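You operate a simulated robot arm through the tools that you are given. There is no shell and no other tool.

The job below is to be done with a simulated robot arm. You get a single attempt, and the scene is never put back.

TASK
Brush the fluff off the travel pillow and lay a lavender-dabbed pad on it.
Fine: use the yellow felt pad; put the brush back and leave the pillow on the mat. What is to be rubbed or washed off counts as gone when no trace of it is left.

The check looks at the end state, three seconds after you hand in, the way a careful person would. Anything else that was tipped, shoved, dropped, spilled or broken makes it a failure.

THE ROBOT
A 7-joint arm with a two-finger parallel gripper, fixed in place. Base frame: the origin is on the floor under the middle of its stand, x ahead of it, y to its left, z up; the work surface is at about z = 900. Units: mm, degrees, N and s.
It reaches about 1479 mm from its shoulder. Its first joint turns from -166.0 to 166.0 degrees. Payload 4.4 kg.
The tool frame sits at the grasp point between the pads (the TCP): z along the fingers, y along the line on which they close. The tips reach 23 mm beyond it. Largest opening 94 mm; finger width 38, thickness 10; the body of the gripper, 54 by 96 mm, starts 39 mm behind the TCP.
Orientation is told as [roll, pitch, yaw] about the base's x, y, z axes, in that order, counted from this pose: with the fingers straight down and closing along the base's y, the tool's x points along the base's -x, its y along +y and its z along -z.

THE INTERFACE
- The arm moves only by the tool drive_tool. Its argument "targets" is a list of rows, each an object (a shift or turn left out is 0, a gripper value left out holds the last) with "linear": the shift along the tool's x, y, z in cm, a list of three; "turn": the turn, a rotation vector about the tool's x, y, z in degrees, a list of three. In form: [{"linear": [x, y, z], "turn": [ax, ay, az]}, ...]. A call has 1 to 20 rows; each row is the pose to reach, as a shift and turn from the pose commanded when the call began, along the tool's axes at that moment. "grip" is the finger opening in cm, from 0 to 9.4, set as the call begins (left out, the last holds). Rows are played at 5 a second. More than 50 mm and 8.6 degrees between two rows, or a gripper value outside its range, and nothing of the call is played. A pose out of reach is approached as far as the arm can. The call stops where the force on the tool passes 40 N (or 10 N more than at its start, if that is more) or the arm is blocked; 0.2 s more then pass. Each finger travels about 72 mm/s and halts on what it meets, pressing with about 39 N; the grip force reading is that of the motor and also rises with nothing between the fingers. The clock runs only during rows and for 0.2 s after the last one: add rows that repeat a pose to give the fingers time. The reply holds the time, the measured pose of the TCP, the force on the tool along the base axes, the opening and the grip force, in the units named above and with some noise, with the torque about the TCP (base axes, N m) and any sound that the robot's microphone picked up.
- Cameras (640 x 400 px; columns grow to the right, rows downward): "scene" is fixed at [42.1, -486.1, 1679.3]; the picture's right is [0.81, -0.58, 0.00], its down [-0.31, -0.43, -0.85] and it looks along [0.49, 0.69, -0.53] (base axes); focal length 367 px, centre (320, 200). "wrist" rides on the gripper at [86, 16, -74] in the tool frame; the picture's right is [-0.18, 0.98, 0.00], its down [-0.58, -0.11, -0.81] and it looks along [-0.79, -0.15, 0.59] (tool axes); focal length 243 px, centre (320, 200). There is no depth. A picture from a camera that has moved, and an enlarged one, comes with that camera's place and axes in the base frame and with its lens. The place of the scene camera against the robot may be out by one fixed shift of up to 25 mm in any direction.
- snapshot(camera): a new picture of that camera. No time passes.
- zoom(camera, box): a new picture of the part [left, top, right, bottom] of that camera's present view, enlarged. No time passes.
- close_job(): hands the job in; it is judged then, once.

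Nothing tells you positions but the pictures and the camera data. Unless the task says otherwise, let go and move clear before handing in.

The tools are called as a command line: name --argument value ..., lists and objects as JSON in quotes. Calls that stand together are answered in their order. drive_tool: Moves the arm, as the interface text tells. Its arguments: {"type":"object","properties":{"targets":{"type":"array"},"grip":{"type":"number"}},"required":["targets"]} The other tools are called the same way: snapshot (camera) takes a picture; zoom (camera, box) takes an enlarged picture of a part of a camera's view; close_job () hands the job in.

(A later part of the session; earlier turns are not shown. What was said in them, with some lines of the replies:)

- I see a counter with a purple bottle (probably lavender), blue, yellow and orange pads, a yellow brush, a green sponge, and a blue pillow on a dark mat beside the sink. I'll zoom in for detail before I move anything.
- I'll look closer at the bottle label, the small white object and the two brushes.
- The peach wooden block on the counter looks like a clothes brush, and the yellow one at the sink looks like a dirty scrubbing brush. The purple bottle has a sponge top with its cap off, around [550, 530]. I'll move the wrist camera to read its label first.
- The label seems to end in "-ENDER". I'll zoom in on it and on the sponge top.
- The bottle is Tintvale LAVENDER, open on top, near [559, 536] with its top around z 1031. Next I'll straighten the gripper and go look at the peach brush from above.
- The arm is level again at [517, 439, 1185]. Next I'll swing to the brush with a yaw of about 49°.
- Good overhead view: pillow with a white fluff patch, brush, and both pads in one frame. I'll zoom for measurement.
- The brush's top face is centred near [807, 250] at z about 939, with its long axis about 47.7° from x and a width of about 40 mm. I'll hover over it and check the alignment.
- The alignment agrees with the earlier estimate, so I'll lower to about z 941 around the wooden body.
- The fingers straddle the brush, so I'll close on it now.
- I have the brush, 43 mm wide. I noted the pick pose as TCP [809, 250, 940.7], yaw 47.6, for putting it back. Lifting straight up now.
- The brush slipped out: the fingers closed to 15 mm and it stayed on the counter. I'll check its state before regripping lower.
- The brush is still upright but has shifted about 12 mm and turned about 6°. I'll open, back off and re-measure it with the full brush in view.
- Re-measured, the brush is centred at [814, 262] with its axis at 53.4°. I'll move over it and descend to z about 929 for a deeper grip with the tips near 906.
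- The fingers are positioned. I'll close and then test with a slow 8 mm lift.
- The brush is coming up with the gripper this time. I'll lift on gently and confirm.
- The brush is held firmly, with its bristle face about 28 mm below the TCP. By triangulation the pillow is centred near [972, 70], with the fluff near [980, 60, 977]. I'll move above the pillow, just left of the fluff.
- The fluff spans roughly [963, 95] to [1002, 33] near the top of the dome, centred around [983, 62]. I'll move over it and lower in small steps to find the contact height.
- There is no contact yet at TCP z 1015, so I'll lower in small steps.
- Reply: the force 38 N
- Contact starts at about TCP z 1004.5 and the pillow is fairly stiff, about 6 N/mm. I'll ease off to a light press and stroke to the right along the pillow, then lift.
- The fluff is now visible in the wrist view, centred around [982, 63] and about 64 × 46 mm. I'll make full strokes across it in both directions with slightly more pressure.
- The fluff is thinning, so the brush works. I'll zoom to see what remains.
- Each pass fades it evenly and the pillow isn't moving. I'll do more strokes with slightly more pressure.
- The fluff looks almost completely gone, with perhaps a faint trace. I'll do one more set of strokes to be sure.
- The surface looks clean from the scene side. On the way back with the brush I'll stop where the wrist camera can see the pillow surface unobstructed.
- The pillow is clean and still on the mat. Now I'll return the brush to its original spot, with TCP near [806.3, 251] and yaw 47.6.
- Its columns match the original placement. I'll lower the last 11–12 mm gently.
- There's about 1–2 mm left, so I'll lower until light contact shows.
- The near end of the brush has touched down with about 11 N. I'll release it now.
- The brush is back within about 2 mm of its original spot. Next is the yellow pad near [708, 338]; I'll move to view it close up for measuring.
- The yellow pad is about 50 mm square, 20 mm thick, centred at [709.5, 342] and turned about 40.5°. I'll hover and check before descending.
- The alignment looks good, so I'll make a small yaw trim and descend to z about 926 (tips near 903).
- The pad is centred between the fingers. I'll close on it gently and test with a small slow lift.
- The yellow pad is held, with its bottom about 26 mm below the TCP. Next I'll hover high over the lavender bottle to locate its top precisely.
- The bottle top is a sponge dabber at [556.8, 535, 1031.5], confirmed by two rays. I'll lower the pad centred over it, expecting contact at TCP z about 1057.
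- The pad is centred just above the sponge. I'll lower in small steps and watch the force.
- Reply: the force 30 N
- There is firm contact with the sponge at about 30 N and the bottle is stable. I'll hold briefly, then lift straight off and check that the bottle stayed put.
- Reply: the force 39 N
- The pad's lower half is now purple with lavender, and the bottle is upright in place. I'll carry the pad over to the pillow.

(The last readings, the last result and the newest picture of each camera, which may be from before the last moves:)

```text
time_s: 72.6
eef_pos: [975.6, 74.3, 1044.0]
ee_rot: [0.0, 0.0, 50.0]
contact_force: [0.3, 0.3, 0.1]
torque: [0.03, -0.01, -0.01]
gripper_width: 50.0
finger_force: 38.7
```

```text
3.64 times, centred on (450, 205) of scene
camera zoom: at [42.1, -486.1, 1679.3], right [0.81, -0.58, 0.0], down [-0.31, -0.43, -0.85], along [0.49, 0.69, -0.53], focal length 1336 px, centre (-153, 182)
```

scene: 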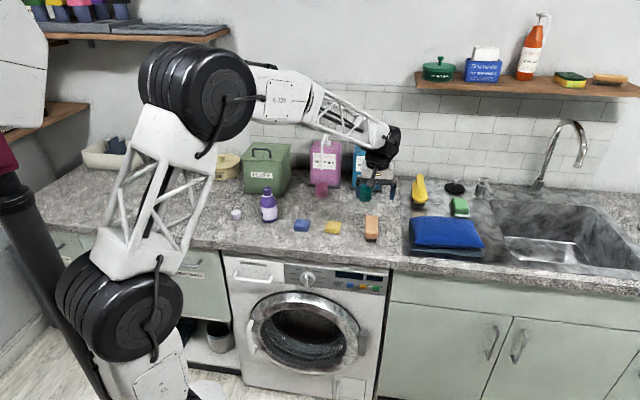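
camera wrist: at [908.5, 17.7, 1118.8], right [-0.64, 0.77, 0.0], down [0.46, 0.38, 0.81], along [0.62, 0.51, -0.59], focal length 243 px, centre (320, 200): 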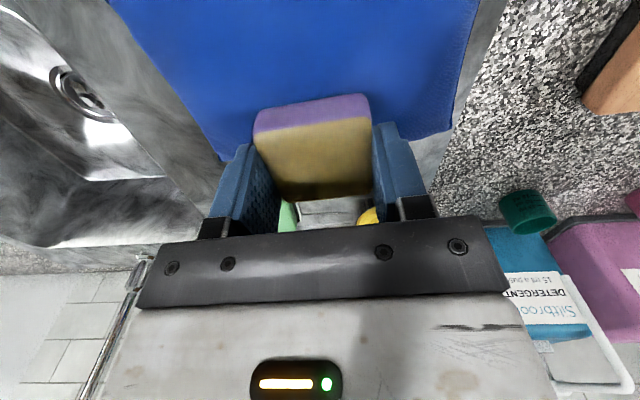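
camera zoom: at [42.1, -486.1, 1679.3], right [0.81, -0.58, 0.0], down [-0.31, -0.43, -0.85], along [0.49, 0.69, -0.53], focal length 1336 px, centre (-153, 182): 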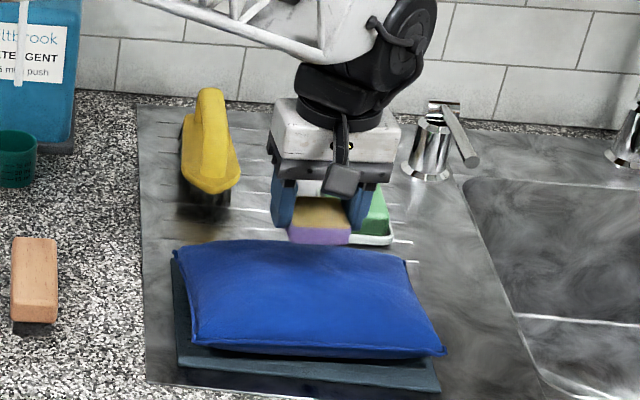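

The pillow is clean and the pad is over its crown. I'll lower it gently to contact, expected near TCP z 1001.

drive_tool --targets '[{"linear": [0, 0, 1.5]}, {"linear": [0, 0, 2.7]}, {"linear": [0, 0, 3.4]}, {"linear": [0, 0, 3.4]}]'

drive_tool --targets '[{"linear": [0, 0, 0.2]}, {"linear": [0, 0, 0.3]}, {"linear": [0, 0, 0.3]}]'

drive_tool --targets '[{"linear": [0, 0, 0.1]}, {"linear": [0, 0, 0.2]}, {"linear": [0, 0, 0.2]}]'

drive_tool --targets '[{"linear": [0, 0, 0.1]}, {"linear": [0, 0, 0.2]}, {"linear": [0, 0, 0.2]}]'

```text
time_s: 73.6
eef_pos: [975.5, 72.7, 1009.5]
ee_rot: [0.0, 0.0, 50.0]
contact_force: [-0.7, 0.1, 0.3]
torque: [0.02, 0.02, -0.01]
gripper_width: 50.1
finger_force: 39.1
```

```text
time_s: 74.4
eef_pos: [975.2, 72.8, 1006.9]
ee_rot: [0.0, 0.1, 50.0]
contact_force: [0.2, 0.5, -0.4]
torque: [0.03, -0.04, -0.01]
gripper_width: 49.9
finger_force: 39.4
```

```text
time_s: 75.2
eef_pos: [974.8, 72.6, 1004.6]
ee_rot: [0.1, 0.0, 50.1]
contact_force: [0.4, 0.3, 0.2]
torque: [-0.03, 0.01, 0.0]
gripper_width: 49.8
finger_force: 39.3
```

```text
time_s: 76.0
eef_pos: [975.4, 72.6, 1002.4]
ee_rot: [0.0, 0.0, 50.0]
contact_force: [0.2, 1.3, 2.8]
torque: [-0.01, -0.01, 0.02]
gripper_width: 50.1
finger_force: 39.1
```

There's first light contact at z 1002.4. I'll settle 0.7 mm more, then look before releasing.

drive_tool --targets '[{"linear": [0, 0, 0.07]}, {"linear": [0, 0, 0.07]}]'

zoom --camera "scene" --box '[400, 170, 510, 260]'

snapshot --camera "wrist"

```text
time_s: 76.6
eef_pos: [975.5, 73.5, 1003.1]
ee_rot: [0.0, 0.0, 49.9]
contact_force: [-0.1, -0.3, 7.8]
torque: [0.07, -0.06, 0.01]
gripper_width: 49.8
finger_force: 39.1
```

```text
4.44 times, centred on (455, 215) of scene
camera zoom: at [42.1, -486.1, 1679.3], right [0.81, -0.58, 0.0], down [-0.31, -0.43, -0.85], along [0.49, 0.69, -0.53], focal length 1633 px, centre (-280, 133)
```

zoom: 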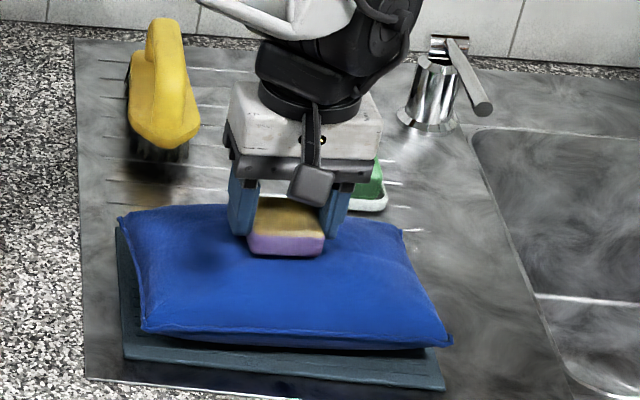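

```text
taken
camera wrist: at [908.0, 17.8, 1077.7], right [-0.64, 0.77, 0.0], down [0.46, 0.38, 0.81], along [0.62, 0.51, -0.59], focal length 243 px, centre (320, 200)
```

wrist: 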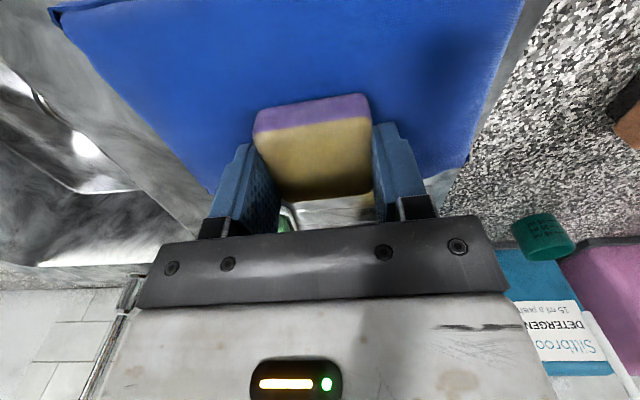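

The pad sits on the pillow crown with about 8 N. I'll open the fingers and lift straight up.

drive_tool --targets '[{"linear": [0, 0, 0]}, {"linear": [0, 0, 0]}, {"linear": [0, 0, 0]}, {"linear": [0, 0, 0]}]' --grip 7.4

zoom --camera "scene" --box '[400, 170, 510, 260]'

snapshot --camera "wrist"

```text
time_s: 77.6
eef_pos: [974.6, 73.0, 1001.4]
ee_rot: [0.0, 0.0, 50.0]
contact_force: [-0.3, 0.6, 0.3]
torque: [-0.02, 0.03, -0.01]
gripper_width: 74.3
finger_force: 0.0
```

```text
4.44 times, centred on (455, 215) of scene
camera zoom: at [42.1, -486.1, 1679.3], right [0.81, -0.58, 0.0], down [-0.31, -0.43, -0.85], along [0.49, 0.69, -0.53], focal length 1633 px, centre (-280, 133)
```

zoom: 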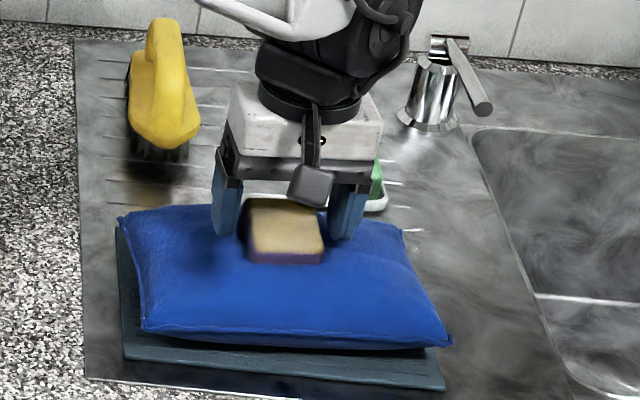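

```text
taken
camera wrist: at [908.0, 17.8, 1077.1], right [-0.64, 0.77, 0.0], down [0.46, 0.38, 0.81], along [0.62, 0.51, -0.59], focal length 243 px, centre (320, 200)
```

wrist: 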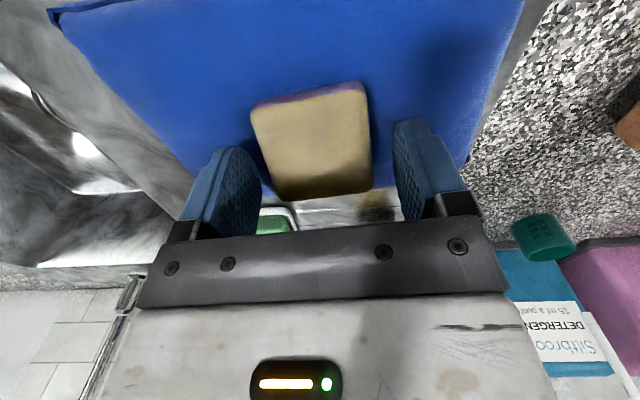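

The pad settled with a slight tilt towards the front. I'll wait a moment to see whether it stays put.

drive_tool --targets '[{"linear": [0, 0, 0]}, {"linear": [0, 0, 0]}, {"linear": [0, 0, 0]}, {"linear": [0, 0, 0]}, {"linear": [0, 0, 0]}, {"linear": [0, 0, 0]}, {"linear": [0, 0, 0]}, {"linear": [0, 0, 0]}]'

zoom --camera "scene" --box '[400, 170, 510, 260]'

snapshot --camera "wrist"

```text
time_s: 79.4
eef_pos: [976.6, 72.9, 1002.4]
ee_rot: [0.0, 0.0, 50.0]
contact_force: [0.4, -0.1, 0.2]
torque: [-0.04, 0.02, 0.0]
gripper_width: 74.3
finger_force: 0.0
```

```text
4.44 times, centred on (455, 215) of scene
camera zoom: at [42.1, -486.1, 1679.3], right [0.81, -0.58, 0.0], down [-0.31, -0.43, -0.85], along [0.49, 0.69, -0.53], focal length 1633 px, centre (-280, 133)
```

zoom: 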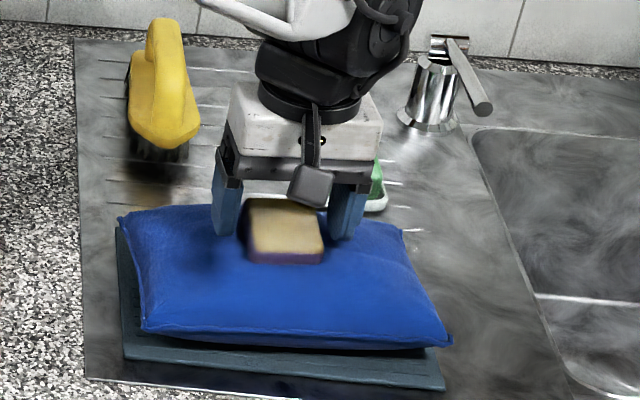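

```text
taken
camera wrist: at [908.0, 17.8, 1077.1], right [-0.64, 0.77, 0.0], down [0.46, 0.38, 0.81], along [0.62, 0.51, -0.59], focal length 243 px, centre (320, 200)
```

wrist: 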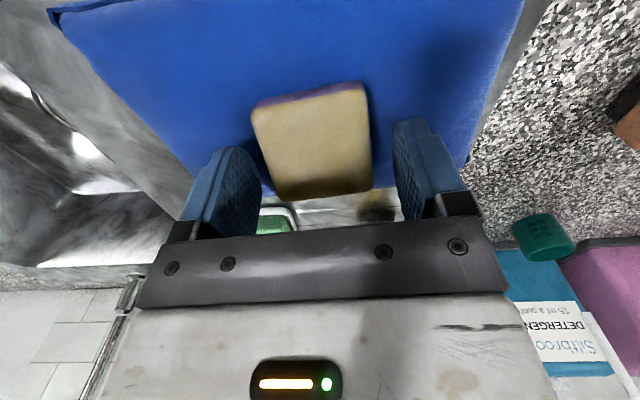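

It's stable. I'll lift straight up with the fingers open and back away.

drive_tool --targets '[{"linear": [0, 0, -1]}, {"linear": [0, 0, -2.5]}, {"linear": [0, 0, -5]}, {"linear": [0, 0, -9]}, {"linear": [0, 0, -13]}, {"linear": [0, 0, -17]}, {"linear": [0, 0, -20]}, {"linear": [0, 0, -20]}]'

snapshot --camera "wrist"

zoom --camera "scene" --box '[400, 190, 500, 265]'

snapshot --camera "scene"

```text
time_s: 81.2
eef_pos: [974.5, 73.1, 1202.3]
ee_rot: [0.0, -0.1, 49.9]
contact_force: [0.6, -1.0, -0.5]
torque: [-0.02, 0.0, -0.02]
gripper_width: 74.1
finger_force: 0.0
```

```text
taken
camera wrist: at [908.3, 17.9, 1277.5], right [-0.64, 0.77, 0.0], down [0.46, 0.38, 0.81], along [0.62, 0.51, -0.59], focal length 243 px, centre (320, 200)
```

wrist: 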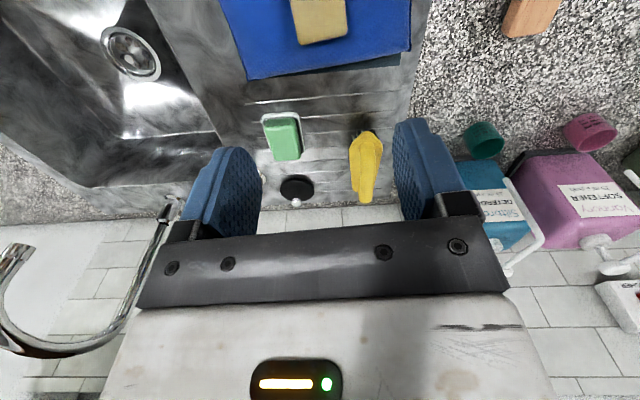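

```text
5.33 times, centred on (450, 228) of scene
camera zoom: at [42.1, -486.1, 1679.3], right [0.81, -0.58, 0.0], down [-0.31, -0.43, -0.85], along [0.49, 0.69, -0.53], focal length 1959 px, centre (-373, 53)
```

zoom: 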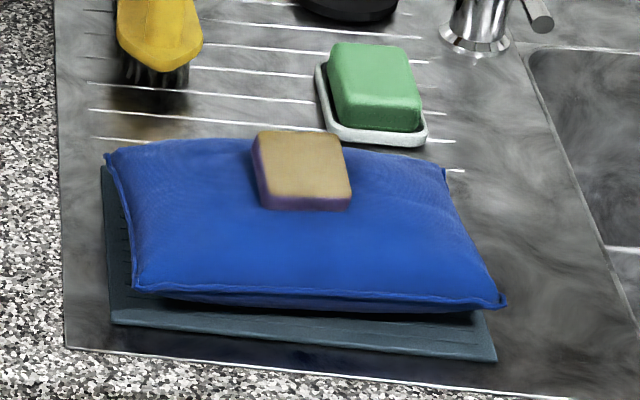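

```text
taken
```

scene: 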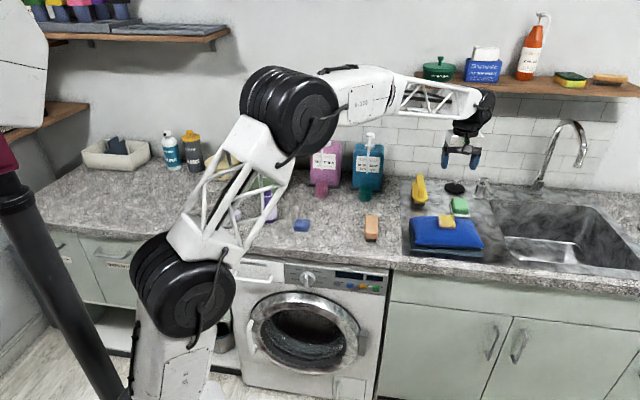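

The pad is resting on the pillow and nothing else has moved. I'll back away towards the front so the wrist camera can inspect the pillow closely.

drive_tool --targets '[{"linear": [4, 0.8, 0]}, {"linear": [8, 1.6, 0]}, {"linear": [11, 2.3, 0]}, {"linear": [13, 3, 0]}, {"linear": [13, 3, 0]}, {"linear": [13, 3, 0]}]'

snapshot --camera "wrist"

zoom --camera "wrist" --box '[220, 60, 420, 200]'

zoom --camera "scene" --box '[420, 200, 490, 250]'

```text
time_s: 82.6
eef_pos: [866.8, -7.9, 1201.8]
ee_rot: [-0.1, 0.0, 50.1]
contact_force: [0.4, -0.7, 0.4]
torque: [-0.02, 0.0, 0.0]
gripper_width: 74.2
finger_force: 0.1
```

```text
taken
camera wrist: at [800.5, -62.7, 1276.9], right [-0.63, 0.77, 0.0], down [0.46, 0.38, 0.81], along [0.62, 0.51, -0.59], focal length 243 px, centre (320, 200)
```

wrist: 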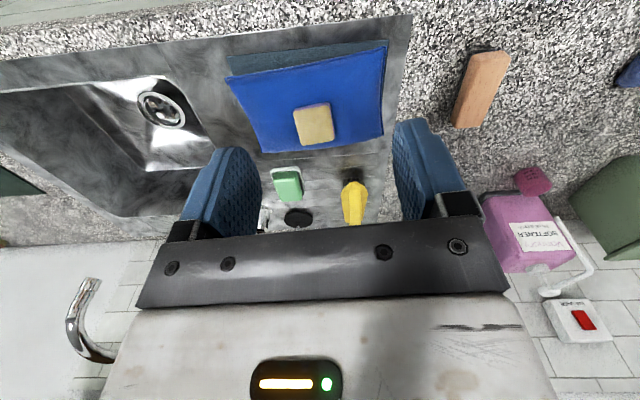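

```text
2.86 times, centred on (320, 130) of wrist
camera zoom: at [800.5, -62.7, 1276.9], right [-0.63, 0.77, 0.0], down [0.46, 0.38, 0.81], along [0.62, 0.51, -0.59], focal length 693 px, centre (320, 400)
```

zoom: 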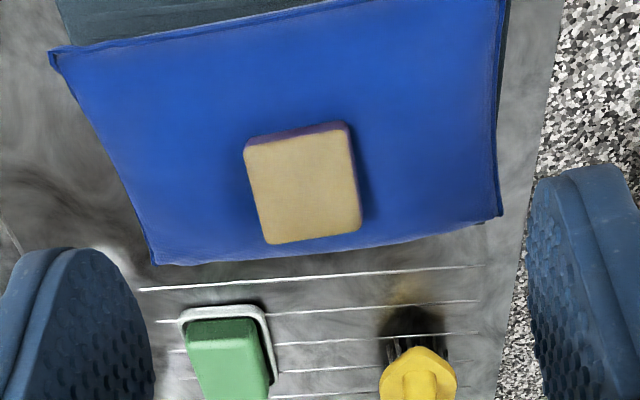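

```text
8.00 times, centred on (455, 225) of scene
camera zoom: at [42.1, -486.1, 1679.3], right [0.81, -0.58, 0.0], down [-0.31, -0.43, -0.85], along [0.49, 0.69, -0.53], focal length 2939 px, centre (-760, 0)
```

zoom: 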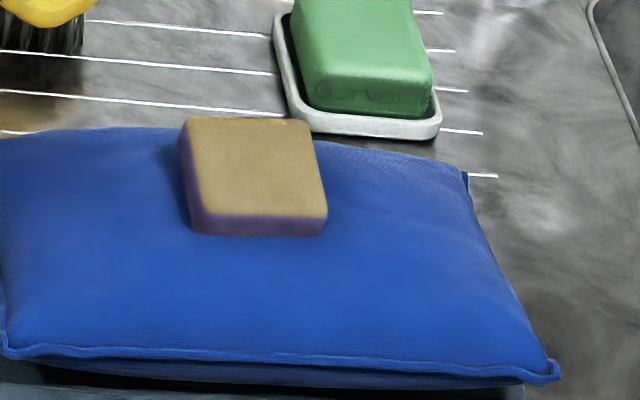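

The pillow shows no trace of fluff and the dabbed yellow pad rests on it. I'll do one last check of the whole scene before handing in.

drive_tool --targets '[{"linear": [0, 4, -2]}, {"linear": [0, 8, -4]}, {"linear": [0, 12, -5]}, {"linear": [0, 16, -5]}, {"linear": [0, 19, -5]}, {"linear": [0, 20, -5]}, {"linear": [0, 20, -5]}]'

snapshot --camera "scene"

zoom --camera "scene" --box '[200, 130, 400, 250]'

zoom --camera "scene" --box '[390, 160, 510, 265]'

```text
time_s: 84.2
eef_pos: [714.8, 120.2, 1251.4]
ee_rot: [0.0, 0.0, 50.0]
contact_force: [0.2, -0.2, -0.2]
torque: [-0.01, 0.0, -0.01]
gripper_width: 74.2
finger_force: 0.1
```

```text
taken
```

scene: 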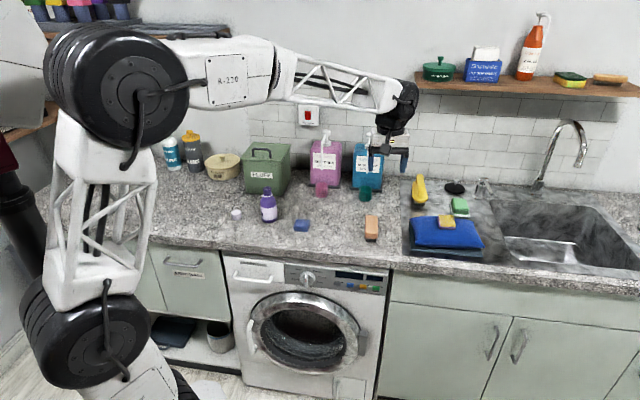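

```text
3.20 times, centred on (300, 190) of scene
camera zoom: at [42.1, -486.1, 1679.3], right [0.81, -0.58, 0.0], down [-0.31, -0.43, -0.85], along [0.49, 0.69, -0.53], focal length 1176 px, centre (384, 232)
```

zoom: 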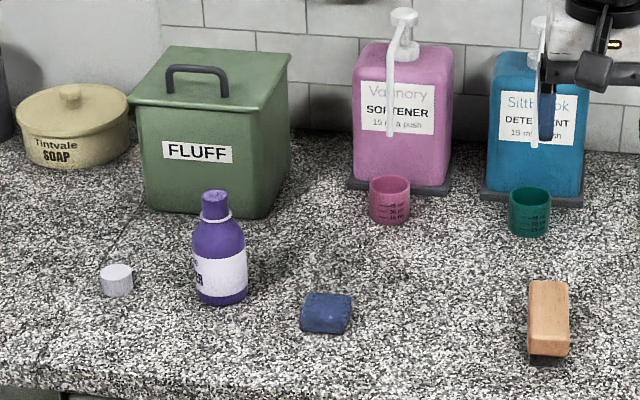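

```text
3.81 times, centred on (450, 212) of scene
camera zoom: at [42.1, -486.1, 1679.3], right [0.81, -0.58, 0.0], down [-0.31, -0.43, -0.85], along [0.49, 0.69, -0.53], focal length 1400 px, centre (-175, 152)
```

zoom: 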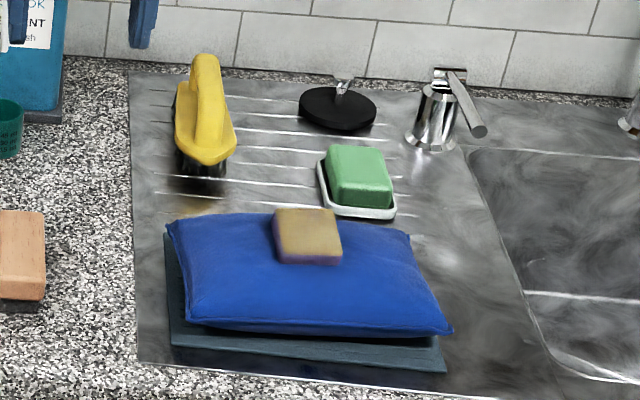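

Everything checks out: the pillow is clean on its mat with the lavender-dabbed yellow pad on top, the brush is back in place, and the bottle and other items are undisturbed. The arm is clear, so I'm handing in.

close_job

```text
The job is handed in.
```

I brushed the fluff off the travel pillow and laid the yellow felt pad, dabbed with lavender, on top of it. In the last close-ups from both cameras no fluff was visible. I could not look under the pad once it was down, but that area was clean before I placed it. I've handed the job in, but no result has come back.

- **Pillow:** it stayed on the mat.
- **Pad:** its underside was pressed onto the lavender bottle's sponge top and came away purple. It rests on the crown of the pillow at roughly a 20° tilt towards the front, and it had not moved by the last picture.
- **Brush:** I used the wooden brush on the counter, not the yellow scrubbing brush by the sink. It is back within about 2 mm of where it started. On my first try it slipped out of the gripper and shifted about 12 mm, but it stayed upright.
- **Everything else:** the bottle is upright in its place, with its cap still off as I found it. The other items in view look undisturbed, and the arm is clear.
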